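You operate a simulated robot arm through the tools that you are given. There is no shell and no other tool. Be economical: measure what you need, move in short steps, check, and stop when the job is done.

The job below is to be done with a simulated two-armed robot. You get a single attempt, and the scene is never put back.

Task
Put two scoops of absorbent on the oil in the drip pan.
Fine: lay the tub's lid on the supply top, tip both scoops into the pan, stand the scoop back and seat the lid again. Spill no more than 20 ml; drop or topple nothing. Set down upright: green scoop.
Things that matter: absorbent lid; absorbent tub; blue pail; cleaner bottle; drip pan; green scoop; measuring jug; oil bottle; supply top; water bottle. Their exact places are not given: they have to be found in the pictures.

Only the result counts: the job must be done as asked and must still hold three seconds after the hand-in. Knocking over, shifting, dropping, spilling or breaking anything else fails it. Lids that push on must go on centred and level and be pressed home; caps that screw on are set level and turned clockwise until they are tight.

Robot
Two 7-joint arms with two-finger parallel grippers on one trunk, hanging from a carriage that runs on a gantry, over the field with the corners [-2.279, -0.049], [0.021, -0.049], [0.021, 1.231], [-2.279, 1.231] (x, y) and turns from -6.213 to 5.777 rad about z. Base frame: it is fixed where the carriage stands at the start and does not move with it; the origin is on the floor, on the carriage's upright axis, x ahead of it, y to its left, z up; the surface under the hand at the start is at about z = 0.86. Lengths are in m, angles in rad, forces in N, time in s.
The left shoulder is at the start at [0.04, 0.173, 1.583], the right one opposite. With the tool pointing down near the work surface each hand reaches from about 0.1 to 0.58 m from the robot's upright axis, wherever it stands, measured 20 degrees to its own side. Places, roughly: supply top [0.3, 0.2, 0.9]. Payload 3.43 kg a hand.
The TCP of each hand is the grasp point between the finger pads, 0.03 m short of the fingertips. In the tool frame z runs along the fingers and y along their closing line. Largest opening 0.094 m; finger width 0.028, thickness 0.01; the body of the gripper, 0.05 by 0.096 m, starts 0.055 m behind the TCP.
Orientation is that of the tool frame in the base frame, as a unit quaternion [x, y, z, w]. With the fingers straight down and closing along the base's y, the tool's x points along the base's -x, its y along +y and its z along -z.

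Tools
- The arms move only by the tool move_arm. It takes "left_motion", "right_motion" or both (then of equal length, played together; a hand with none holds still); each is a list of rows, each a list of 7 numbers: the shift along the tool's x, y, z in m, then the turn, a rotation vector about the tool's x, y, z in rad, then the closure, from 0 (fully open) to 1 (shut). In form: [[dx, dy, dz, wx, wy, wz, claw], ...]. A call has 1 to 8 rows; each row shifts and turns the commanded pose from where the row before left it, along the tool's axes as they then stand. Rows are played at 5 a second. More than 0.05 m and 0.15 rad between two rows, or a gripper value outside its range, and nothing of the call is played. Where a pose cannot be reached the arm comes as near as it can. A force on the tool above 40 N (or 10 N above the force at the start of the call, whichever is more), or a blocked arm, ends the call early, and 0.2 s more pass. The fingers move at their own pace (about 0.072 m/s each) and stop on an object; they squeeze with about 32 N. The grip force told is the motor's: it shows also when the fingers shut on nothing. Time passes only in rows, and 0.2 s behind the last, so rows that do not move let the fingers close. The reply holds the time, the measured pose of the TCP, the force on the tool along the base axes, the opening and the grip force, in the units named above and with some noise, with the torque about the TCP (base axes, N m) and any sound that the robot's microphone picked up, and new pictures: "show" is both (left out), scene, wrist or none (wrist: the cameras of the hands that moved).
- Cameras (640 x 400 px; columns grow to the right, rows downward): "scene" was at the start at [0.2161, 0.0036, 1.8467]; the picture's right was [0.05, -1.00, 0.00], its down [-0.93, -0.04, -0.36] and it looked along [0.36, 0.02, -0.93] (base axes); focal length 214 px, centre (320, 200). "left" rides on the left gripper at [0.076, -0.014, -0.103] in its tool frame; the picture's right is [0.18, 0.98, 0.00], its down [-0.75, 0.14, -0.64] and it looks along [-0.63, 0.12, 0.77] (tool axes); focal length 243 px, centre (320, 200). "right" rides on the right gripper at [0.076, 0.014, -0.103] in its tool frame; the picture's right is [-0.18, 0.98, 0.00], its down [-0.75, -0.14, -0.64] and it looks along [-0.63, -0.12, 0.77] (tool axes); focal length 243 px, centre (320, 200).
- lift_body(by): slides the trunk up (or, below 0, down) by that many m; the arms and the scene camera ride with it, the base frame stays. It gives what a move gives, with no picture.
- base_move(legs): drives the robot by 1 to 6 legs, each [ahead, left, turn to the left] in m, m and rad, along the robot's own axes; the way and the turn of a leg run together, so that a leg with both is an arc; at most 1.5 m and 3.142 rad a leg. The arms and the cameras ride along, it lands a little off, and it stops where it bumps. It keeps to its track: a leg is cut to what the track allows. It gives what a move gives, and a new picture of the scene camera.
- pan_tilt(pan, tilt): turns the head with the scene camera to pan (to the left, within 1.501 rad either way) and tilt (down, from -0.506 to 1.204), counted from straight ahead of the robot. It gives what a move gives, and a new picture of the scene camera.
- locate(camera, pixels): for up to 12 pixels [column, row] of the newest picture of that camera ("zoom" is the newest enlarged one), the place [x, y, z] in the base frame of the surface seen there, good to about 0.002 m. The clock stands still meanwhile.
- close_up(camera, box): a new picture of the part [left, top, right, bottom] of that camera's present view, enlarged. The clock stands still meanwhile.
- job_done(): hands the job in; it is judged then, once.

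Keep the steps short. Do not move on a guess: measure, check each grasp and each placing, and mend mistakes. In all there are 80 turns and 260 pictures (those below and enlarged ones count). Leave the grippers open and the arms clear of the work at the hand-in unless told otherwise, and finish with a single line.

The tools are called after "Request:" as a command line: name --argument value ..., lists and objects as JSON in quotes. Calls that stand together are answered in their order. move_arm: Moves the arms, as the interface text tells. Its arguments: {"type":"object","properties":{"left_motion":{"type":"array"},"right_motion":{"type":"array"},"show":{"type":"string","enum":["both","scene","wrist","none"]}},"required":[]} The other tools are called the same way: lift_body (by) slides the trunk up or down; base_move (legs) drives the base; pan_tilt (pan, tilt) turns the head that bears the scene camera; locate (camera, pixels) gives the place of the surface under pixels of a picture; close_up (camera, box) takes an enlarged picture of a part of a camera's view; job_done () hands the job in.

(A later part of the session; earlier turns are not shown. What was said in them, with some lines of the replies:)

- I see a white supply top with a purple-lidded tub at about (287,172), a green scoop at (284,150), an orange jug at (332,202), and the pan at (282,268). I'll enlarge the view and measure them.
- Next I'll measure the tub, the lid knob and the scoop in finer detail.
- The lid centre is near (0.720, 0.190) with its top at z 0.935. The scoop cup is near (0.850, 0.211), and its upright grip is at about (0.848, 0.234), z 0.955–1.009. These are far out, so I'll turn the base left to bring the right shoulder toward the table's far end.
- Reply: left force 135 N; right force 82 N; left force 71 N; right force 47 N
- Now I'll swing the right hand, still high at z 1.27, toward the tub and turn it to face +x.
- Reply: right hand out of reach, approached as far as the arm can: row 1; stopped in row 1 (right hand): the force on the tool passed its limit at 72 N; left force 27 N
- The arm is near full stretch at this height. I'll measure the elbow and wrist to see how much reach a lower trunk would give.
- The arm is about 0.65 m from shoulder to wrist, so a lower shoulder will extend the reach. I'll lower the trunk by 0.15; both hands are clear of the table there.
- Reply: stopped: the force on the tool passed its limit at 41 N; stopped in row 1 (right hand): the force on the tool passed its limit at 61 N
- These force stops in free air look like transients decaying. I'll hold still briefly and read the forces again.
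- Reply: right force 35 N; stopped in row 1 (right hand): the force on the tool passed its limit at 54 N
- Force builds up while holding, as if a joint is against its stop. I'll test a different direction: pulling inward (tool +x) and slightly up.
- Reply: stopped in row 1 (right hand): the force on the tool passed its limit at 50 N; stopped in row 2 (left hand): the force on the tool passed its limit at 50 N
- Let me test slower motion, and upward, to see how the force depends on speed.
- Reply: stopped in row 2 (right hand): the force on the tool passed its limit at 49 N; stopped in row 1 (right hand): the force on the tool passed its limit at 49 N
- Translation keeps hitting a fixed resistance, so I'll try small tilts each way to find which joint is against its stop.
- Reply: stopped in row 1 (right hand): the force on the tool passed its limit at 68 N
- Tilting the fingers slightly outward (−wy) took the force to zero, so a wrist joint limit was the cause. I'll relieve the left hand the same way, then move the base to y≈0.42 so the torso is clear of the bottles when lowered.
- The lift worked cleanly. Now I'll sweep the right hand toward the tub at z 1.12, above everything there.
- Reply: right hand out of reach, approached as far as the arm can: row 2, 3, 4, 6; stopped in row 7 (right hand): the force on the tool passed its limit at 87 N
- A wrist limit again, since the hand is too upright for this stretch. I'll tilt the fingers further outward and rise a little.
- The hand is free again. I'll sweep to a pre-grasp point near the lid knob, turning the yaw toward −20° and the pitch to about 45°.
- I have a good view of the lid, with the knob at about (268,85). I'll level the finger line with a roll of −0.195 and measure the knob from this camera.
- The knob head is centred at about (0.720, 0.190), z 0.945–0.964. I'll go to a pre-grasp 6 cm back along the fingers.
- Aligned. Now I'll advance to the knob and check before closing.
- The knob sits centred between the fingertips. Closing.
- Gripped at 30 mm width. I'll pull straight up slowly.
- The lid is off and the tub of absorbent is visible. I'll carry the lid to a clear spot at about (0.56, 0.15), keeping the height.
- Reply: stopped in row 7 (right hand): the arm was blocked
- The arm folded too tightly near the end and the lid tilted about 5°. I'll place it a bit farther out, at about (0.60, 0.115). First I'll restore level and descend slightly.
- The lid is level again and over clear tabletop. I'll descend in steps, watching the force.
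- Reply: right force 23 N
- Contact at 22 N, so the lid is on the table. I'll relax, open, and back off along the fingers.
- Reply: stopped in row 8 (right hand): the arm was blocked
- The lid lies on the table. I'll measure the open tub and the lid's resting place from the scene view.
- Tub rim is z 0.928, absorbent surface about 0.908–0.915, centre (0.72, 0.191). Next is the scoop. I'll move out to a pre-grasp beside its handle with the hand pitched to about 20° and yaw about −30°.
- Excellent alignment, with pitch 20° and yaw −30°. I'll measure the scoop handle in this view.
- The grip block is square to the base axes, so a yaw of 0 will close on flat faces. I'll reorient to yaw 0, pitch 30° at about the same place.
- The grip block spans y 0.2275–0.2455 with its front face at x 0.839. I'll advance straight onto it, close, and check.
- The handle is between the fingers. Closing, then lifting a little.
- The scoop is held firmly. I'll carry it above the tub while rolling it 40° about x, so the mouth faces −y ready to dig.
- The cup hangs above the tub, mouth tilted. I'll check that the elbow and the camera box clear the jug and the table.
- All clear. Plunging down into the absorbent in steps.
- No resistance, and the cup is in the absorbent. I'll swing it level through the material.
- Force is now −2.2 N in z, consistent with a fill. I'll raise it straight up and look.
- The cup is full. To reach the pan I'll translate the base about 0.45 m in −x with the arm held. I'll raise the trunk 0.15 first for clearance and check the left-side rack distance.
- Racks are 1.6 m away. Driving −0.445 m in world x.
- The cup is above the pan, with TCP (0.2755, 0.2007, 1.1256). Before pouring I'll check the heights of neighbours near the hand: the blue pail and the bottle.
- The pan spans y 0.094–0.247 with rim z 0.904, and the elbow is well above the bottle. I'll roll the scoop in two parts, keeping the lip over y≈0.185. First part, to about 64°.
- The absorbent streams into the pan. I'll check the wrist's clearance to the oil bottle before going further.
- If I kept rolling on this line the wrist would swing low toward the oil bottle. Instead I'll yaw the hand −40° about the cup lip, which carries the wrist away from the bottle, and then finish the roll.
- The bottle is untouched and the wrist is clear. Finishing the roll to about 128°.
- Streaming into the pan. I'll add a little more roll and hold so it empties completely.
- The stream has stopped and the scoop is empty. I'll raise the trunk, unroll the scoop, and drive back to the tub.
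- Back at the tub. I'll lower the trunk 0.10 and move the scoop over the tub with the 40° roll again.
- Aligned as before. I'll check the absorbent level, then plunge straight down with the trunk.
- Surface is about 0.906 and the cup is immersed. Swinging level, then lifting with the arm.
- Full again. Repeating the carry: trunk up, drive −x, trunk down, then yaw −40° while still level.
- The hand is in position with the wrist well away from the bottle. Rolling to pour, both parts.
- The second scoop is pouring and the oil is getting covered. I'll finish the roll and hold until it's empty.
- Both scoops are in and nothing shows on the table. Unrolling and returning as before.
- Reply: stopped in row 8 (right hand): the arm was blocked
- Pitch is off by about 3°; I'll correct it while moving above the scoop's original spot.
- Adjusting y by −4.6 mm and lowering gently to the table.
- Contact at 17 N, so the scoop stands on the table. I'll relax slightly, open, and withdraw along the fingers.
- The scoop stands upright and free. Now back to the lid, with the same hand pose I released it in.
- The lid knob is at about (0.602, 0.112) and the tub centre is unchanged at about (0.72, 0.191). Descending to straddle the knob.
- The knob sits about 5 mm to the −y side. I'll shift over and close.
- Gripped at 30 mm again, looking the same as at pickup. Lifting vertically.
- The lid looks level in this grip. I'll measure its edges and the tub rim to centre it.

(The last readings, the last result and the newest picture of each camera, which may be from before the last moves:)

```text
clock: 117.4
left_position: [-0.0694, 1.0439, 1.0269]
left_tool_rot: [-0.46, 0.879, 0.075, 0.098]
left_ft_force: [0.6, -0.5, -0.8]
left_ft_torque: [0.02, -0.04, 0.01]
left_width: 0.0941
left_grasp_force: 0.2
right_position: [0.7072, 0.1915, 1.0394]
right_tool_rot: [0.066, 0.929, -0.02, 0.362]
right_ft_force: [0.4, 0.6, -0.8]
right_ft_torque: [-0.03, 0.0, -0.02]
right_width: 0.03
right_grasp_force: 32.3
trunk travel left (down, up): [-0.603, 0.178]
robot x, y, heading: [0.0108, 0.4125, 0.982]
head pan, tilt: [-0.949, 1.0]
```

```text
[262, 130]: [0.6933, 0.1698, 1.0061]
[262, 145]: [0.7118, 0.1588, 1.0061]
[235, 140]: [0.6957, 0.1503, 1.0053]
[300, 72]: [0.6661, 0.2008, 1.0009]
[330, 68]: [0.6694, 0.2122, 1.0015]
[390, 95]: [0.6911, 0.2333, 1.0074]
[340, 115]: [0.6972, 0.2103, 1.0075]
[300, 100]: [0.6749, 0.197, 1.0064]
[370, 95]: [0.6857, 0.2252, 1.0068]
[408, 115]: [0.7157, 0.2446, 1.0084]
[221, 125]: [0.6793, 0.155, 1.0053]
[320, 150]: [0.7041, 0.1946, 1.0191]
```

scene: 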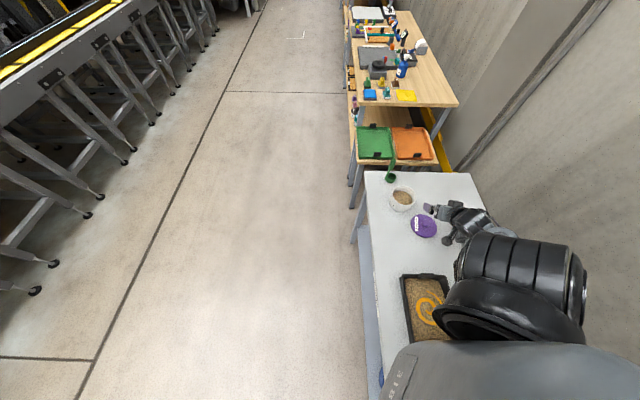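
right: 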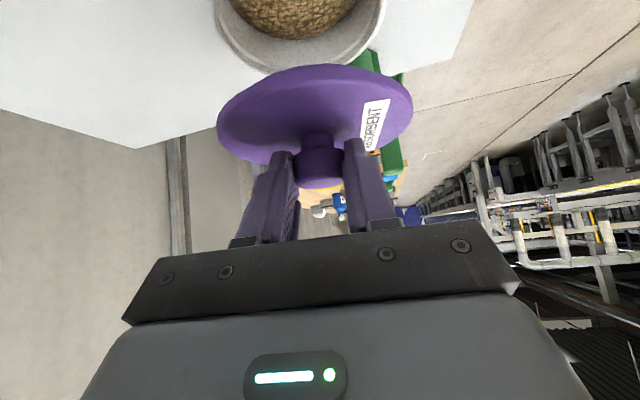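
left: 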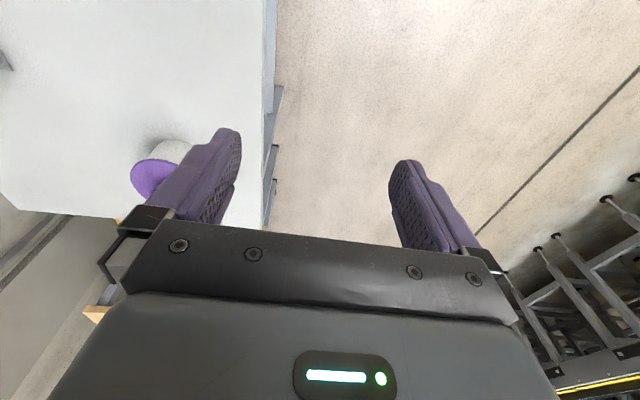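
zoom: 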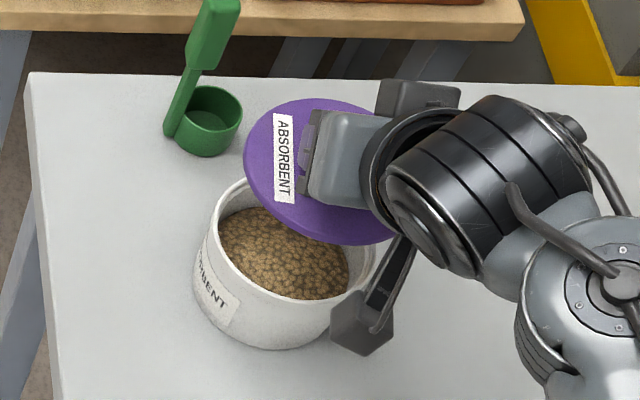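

The lid top is level (z≈1.0055 throughout) and centred at (0.7195, 0.1923), against the tub at about (0.7195, 0.1925). Lowering straight down, slowly at the end.

Request:
move_arm --right_motion '[[0.0135, -0.0002, 0.0147, 0, 0, 0, 1], [0.0135, -0.0002, 0.0147, 0, 0, 0, 1], [0.0101, -0.0002, 0.011, 0, 0, 0, 1], [0.0034, 0, 0.0037, 0, 0, 0, 1], [0, 0, 0, 0, 0, 0, 1]]' --show "wrist"

Request:
close_up --camera "scene" --box '[376, 160, 440, 220]'

```text
clock: 118.6
left_position: [-0.0691, 1.0435, 1.0268]
left_tool_rot: [-0.461, 0.879, 0.075, 0.098]
left_ft_force: [0.4, 0.0, -0.9]
left_ft_torque: [0.01, 0.01, -0.01]
left_width: 0.0943
left_grasp_force: 0.0
right_position: [0.7051, 0.1924, 0.9803]
right_tool_rot: [0.066, 0.929, -0.02, 0.363]
right_ft_force: [0.2, 0.4, 0.1]
right_ft_torque: [-0.02, 0.01, 0.0]
right_width: 0.0299
right_grasp_force: 32.0
trunk travel left (down, up): [-0.603, 0.178]
robot x, y, heading: [0.0102, 0.4152, 0.98]
head pan, tilt: [-0.949, 1.0]
```

right: 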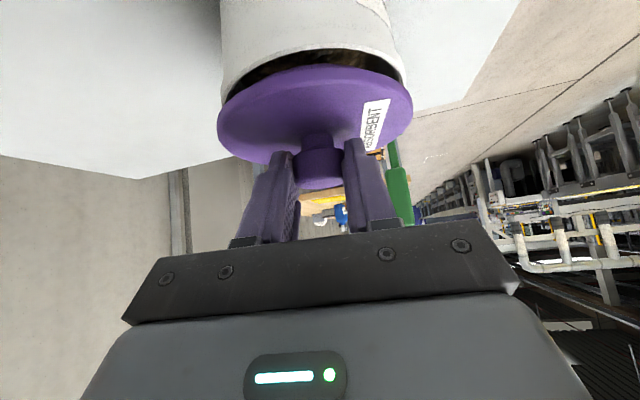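

```text
6.67 times, centred on (408, 190) of scene
```

zoom: 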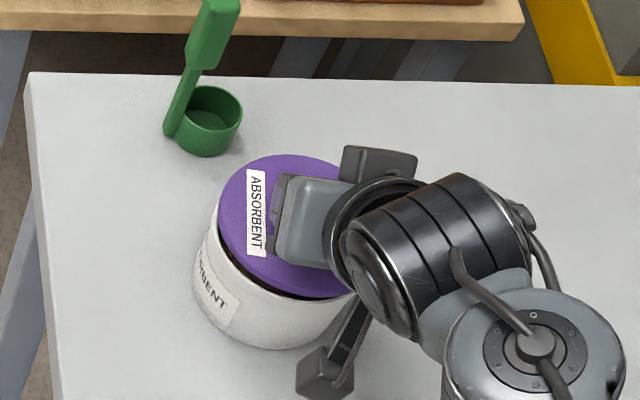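

Well aligned, about 1 cm to go. Seating in 2 mm steps.

Request:
move_arm --right_motion '[[0.002, 0, 0.0022, 0, 0, 0, 1], [0.002, 0, 0.0022, 0, 0, 0, 1], [0.0014, 0, 0.0015, 0, 0, 0, 1], [0.0014, 0, 0.0015, 0, 0, 0, 1], [0.0007, 0, 0.0008, 0, 0, 0, 1], [0, 0, 0, 0, 0, 0, 1]]' --show "wrist"

```text
clock: 120.0
left_position: [-0.0689, 1.0428, 1.0273]
left_tool_rot: [-0.46, 0.879, 0.075, 0.098]
left_ft_force: [-0.8, 0.5, -0.1]
left_ft_torque: [0.0, -0.03, 0.01]
left_width: 0.0941
left_grasp_force: 0.1
right_position: [0.7061, 0.1903, 0.9705]
right_tool_rot: [0.067, 0.929, -0.021, 0.363]
right_ft_force: [-0.9, 0.6, -0.5]
right_ft_torque: [0.0, 0.0, 0.0]
right_width: 0.0301
right_grasp_force: 31.6
trunk travel left (down, up): [-0.603, 0.178]
robot x, y, heading: [0.0134, 0.418, 0.982]
head pan, tilt: [-0.949, 1.0]
```

right: 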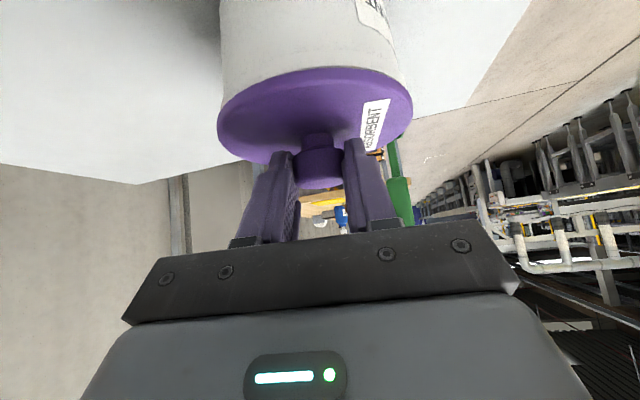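

No contact force yet. Pressing on in 1 mm steps.

Request:
move_arm --right_motion '[[0.0007, 0, 0.0007, 0, 0, 0, 1], [0.0007, 0, 0.0007, 0, 0, 0, 1], [0.0007, 0, 0.0007, 0, 0, 0, 1], [0.0007, 0, 0.0007, 0, 0, 0, 1], [0, 0, 0, 0, 0, 0, 1]]' --show "wrist"

```text
clock: 121.2
left_position: [-0.0691, 1.0445, 1.0259]
left_tool_rot: [-0.461, 0.879, 0.075, 0.098]
left_ft_force: [-0.4, -0.4, 0.2]
left_ft_torque: [0.0, -0.02, -0.01]
left_width: 0.094
left_grasp_force: 0.0
right_position: [0.7083, 0.1923, 0.9688]
right_tool_rot: [0.066, 0.929, -0.021, 0.364]
right_ft_force: [-4.4, -0.9, 19.4]
right_ft_torque: [-0.3, 0.28, -0.03]
right_width: 0.0301
right_grasp_force: 32.0
trunk travel left (down, up): [-0.603, 0.178]
robot x, y, heading: [0.0122, 0.4155, 0.979]
head pan, tilt: [-0.949, 1.0]
```

right: 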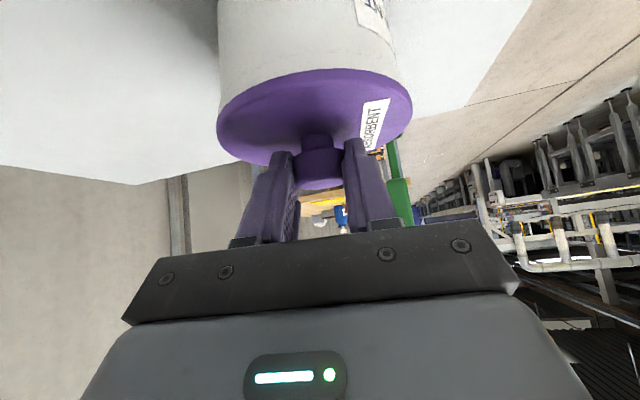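

19 N at z 0.969. Pressing a bit harder to be sure it's home, then releasing.

Request:
move_arm --right_motion '[[0.0005, 0, 0.0005, 0, 0, 0, 1], [0.0005, 0, 0.0005, 0, 0, 0, 1], [0, 0, 0, 0, 0, 0, 1]]' --show "none"

Request:
close_up --camera "right" --box '[190, 0, 430, 200]'

Request:
locate --camera "zoom" --pixels '[[100, 210], [160, 260], [200, 190], [300, 160], [400, 160], [400, 200], [490, 220], [280, 230], [300, 145], [430, 150]]'

```text
clock: 122.0
left_position: [-0.0676, 1.0444, 1.0259]
left_tool_rot: [-0.461, 0.879, 0.076, 0.098]
left_ft_force: [-0.5, -0.1, -0.2]
left_ft_torque: [-0.03, 0.01, -0.03]
left_width: 0.0938
left_grasp_force: 0.0
right_position: [0.7076, 0.1917, 0.9676]
right_tool_rot: [0.066, 0.929, -0.02, 0.365]
right_ft_force: [-8.4, 2.5, 30.6]
right_ft_torque: [-0.4, -0.08, -0.04]
right_width: 0.03
right_grasp_force: 32.0
trunk travel left (down, up): [-0.603, 0.178]
robot x, y, heading: [0.0139, 0.4143, 0.98]
head pan, tilt: [-0.949, 1.0]
```

```text
2.00 times, centred on (310, 100) of right
```

zoom: 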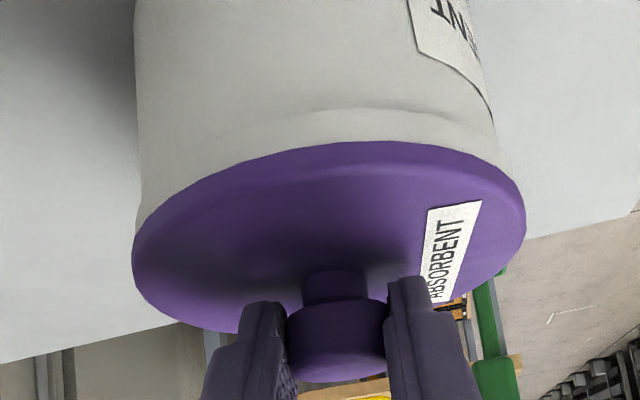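

```text
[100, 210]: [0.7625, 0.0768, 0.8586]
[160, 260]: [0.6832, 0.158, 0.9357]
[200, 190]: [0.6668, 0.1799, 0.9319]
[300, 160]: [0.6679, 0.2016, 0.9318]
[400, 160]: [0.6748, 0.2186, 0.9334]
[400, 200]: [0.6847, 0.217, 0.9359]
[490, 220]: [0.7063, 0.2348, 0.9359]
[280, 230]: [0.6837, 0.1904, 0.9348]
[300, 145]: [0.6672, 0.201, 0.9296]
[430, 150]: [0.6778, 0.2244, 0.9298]
```

The lid top reads 0.935–0.936 all round, matching its original seated height. Releasing and backing off.

Request:
move_arm --right_motion '[[-0.001, 0, -0.0011, 0, 0, 0, 1], [0, 0, 0, 0, 0, 0, 0.5], [0, 0, 0, 0, 0, 0, 0], [0, 0, 0, 0, 0, 0, 0], [0, 0, -0.02, 0, 0, 0, 0], [0, 0, -0.04, 0, 0, 0, 0], [-0.01, 0, -0.03, 0, 0, 0, 0], [0, 0, 0, 0, 0, 0, 0]]' --show "both"

Request:
close_up --camera "right" --box '[190, 0, 430, 150]'

Request:
locate --camera "zoom" --pixels '[[200, 120], [320, 60], [420, 130], [250, 100], [350, 100], [300, 180], [200, 60], [430, 80]]'

```text
clock: 123.8
left_position: [-0.0688, 1.0446, 1.0275]
left_tool_rot: [-0.46, 0.879, 0.075, 0.098]
left_ft_force: [0.2, 0.2, -0.8]
left_ft_torque: [0.02, -0.03, 0.03]
left_width: 0.0941
left_grasp_force: 0.0
right_position: [0.6543, 0.2004, 1.0382]
right_tool_rot: [0.068, 0.93, -0.022, 0.362]
right_ft_force: [-0.6, 0.1, -0.9]
right_ft_torque: [0.03, -0.01, 0.0]
right_width: 0.0938
right_grasp_force: 0.1
trunk travel left (down, up): [-0.603, 0.178]
robot x, y, heading: [0.012, 0.4154, 0.982]
head pan, tilt: [-0.949, 1.0]
```

scene: 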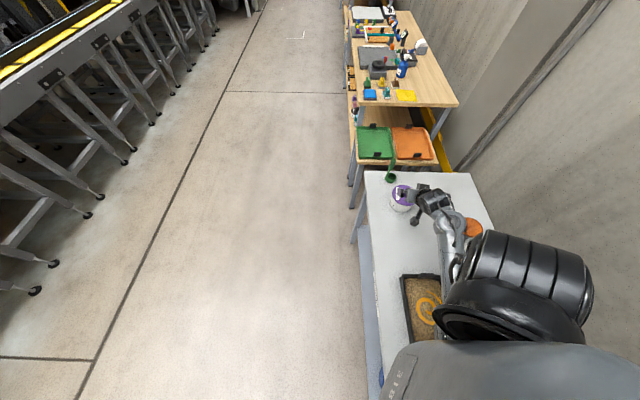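
right: 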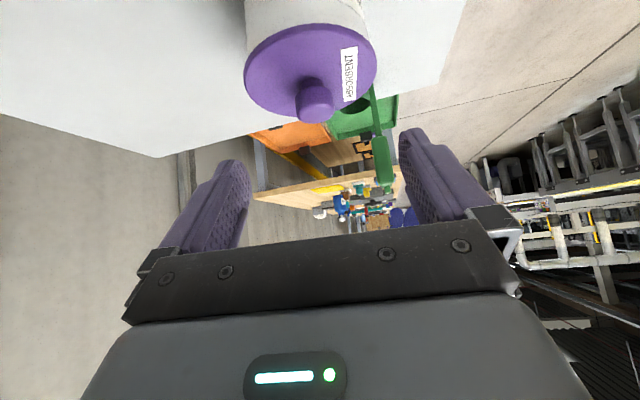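

```text
2.67 times, centred on (310, 75) of right
```

zoom: 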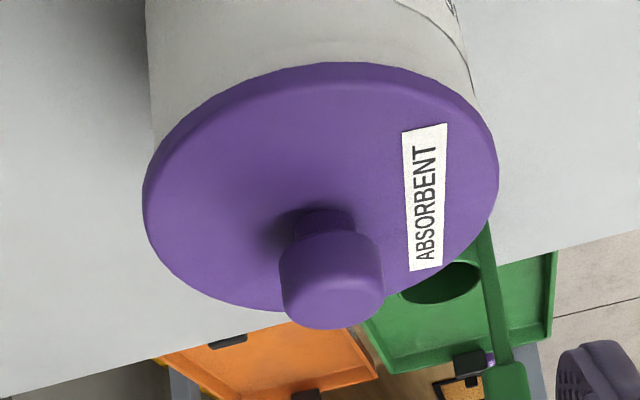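

```text
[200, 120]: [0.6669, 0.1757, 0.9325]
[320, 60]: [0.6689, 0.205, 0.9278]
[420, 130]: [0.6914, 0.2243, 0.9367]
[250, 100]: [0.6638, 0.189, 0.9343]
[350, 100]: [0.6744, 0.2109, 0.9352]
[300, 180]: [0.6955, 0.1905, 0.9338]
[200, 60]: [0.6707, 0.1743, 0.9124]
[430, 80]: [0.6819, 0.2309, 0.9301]
```

I'll check the lid's far side for level too.

Request:
locate --camera "zoom" --pixels '[[240, 285], [190, 250], [160, 200], [480, 190], [460, 230], [400, 275], [335, 300], [270, 280]]'

```text
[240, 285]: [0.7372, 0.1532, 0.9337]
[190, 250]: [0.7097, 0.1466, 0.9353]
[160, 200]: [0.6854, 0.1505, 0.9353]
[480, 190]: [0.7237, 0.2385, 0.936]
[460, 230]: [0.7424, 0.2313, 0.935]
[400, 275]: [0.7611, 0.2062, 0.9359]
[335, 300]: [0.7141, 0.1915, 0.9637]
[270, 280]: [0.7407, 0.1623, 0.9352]
```

Level everywhere at 0.935, with the knob top at 0.964 as at the start. I'll raise the trunk and move the robot clear, then take a last look.

Request:
lift_body --by 0.17

Request:
base_move --legs '[[0.05, 0.3, 0]]'

Request:
pan_tilt --pan -1.2 --tilt 1.0

Request:
close_up --camera "scene" --box '[280, 120, 520, 300]'

```text
clock: 125.7
left_position: [-0.0691, 1.0439, 1.1971]
left_tool_rot: [-0.46, 0.879, 0.074, 0.099]
left_ft_force: [-0.2, -0.8, -0.2]
left_ft_torque: [-0.01, -0.02, 0.01]
left_width: 0.0939
left_grasp_force: 0.1
right_position: [0.6557, 0.2006, 1.2089]
right_tool_rot: [0.066, 0.929, -0.02, 0.363]
right_ft_force: [-0.4, 0.0, -0.3]
right_ft_torque: [0.0, 0.0, 0.02]
right_width: 0.0942
right_grasp_force: 0.1
trunk travel left (down, up): [-0.773, 0.008]
robot x, y, heading: [0.0123, 0.4188, 0.98]
head pan, tilt: [-0.949, 1.0]
```

```text
clock: 127.7
left_position: [-0.2996, 1.2478, 1.1969]
left_tool_rot: [-0.466, 0.876, 0.076, 0.097]
left_ft_force: [-0.8, -0.7, 0.0]
left_ft_torque: [0.01, 0.02, 0.02]
left_width: 0.0937
left_grasp_force: 0.2
right_position: [0.4384, 0.4153, 1.2075]
right_tool_rot: [0.059, 0.93, -0.017, 0.364]
right_ft_force: [0.4, -0.5, -0.1]
right_ft_torque: [0.05, -0.02, 0.0]
right_width: 0.0942
right_grasp_force: 0.1
trunk travel left (down, up): [-0.773, 0.008]
robot x, y, heading: [-0.2041, 0.6208, 0.995]
head pan, tilt: [-0.949, 1.0]
```

scene: 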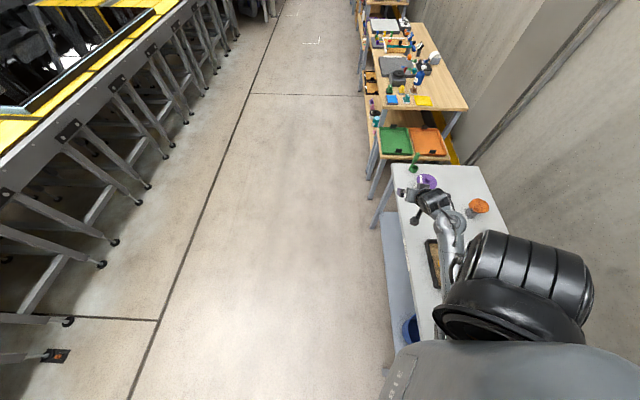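

```text
clock: 128.5
left_position: [-0.299, 1.2471, 1.1971]
left_tool_rot: [-0.467, 0.875, 0.075, 0.097]
left_ft_force: [0.7, 0.3, -0.3]
left_ft_torque: [0.02, -0.02, 0.01]
left_width: 0.0939
left_grasp_force: 0.0
right_position: [0.4366, 0.4147, 1.2098]
right_tool_rot: [0.059, 0.93, -0.019, 0.363]
right_ft_force: [0.2, -0.7, -0.4]
right_ft_torque: [-0.01, 0.01, 0.0]
right_width: 0.0938
right_grasp_force: 0.1
trunk travel left (down, up): [-0.773, 0.008]
robot x, y, heading: [-0.2074, 0.6223, 1.002]
head pan, tilt: [-1.201, 1.0]
```

scene: 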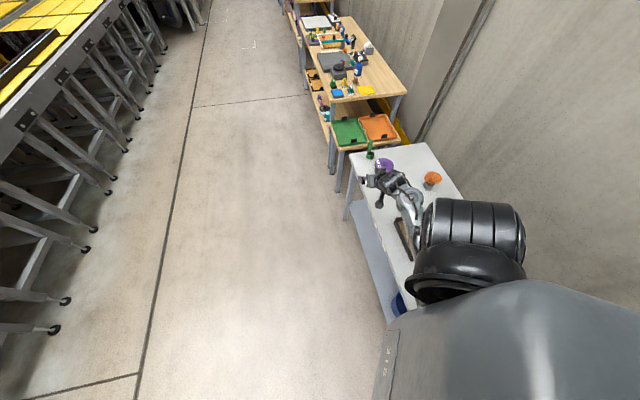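

```text
2.22 times, centred on (400, 210) of scene
```

zoom: 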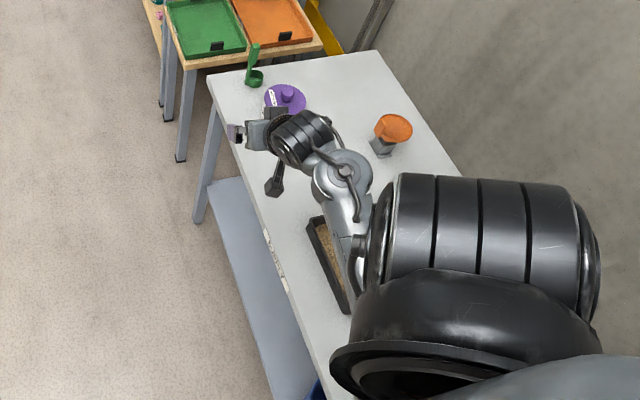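

The scoop stands upright, the lid is seated, both grippers are open, and the arms are clear. Handing in.

Request:
job_done

```text
The job is handed in.
```

Two scoops of absorbent are on the oil in the drip pan with no spill seen; the green scoop stands upright in its place, and the lid is back on the tub, level and pressed home.
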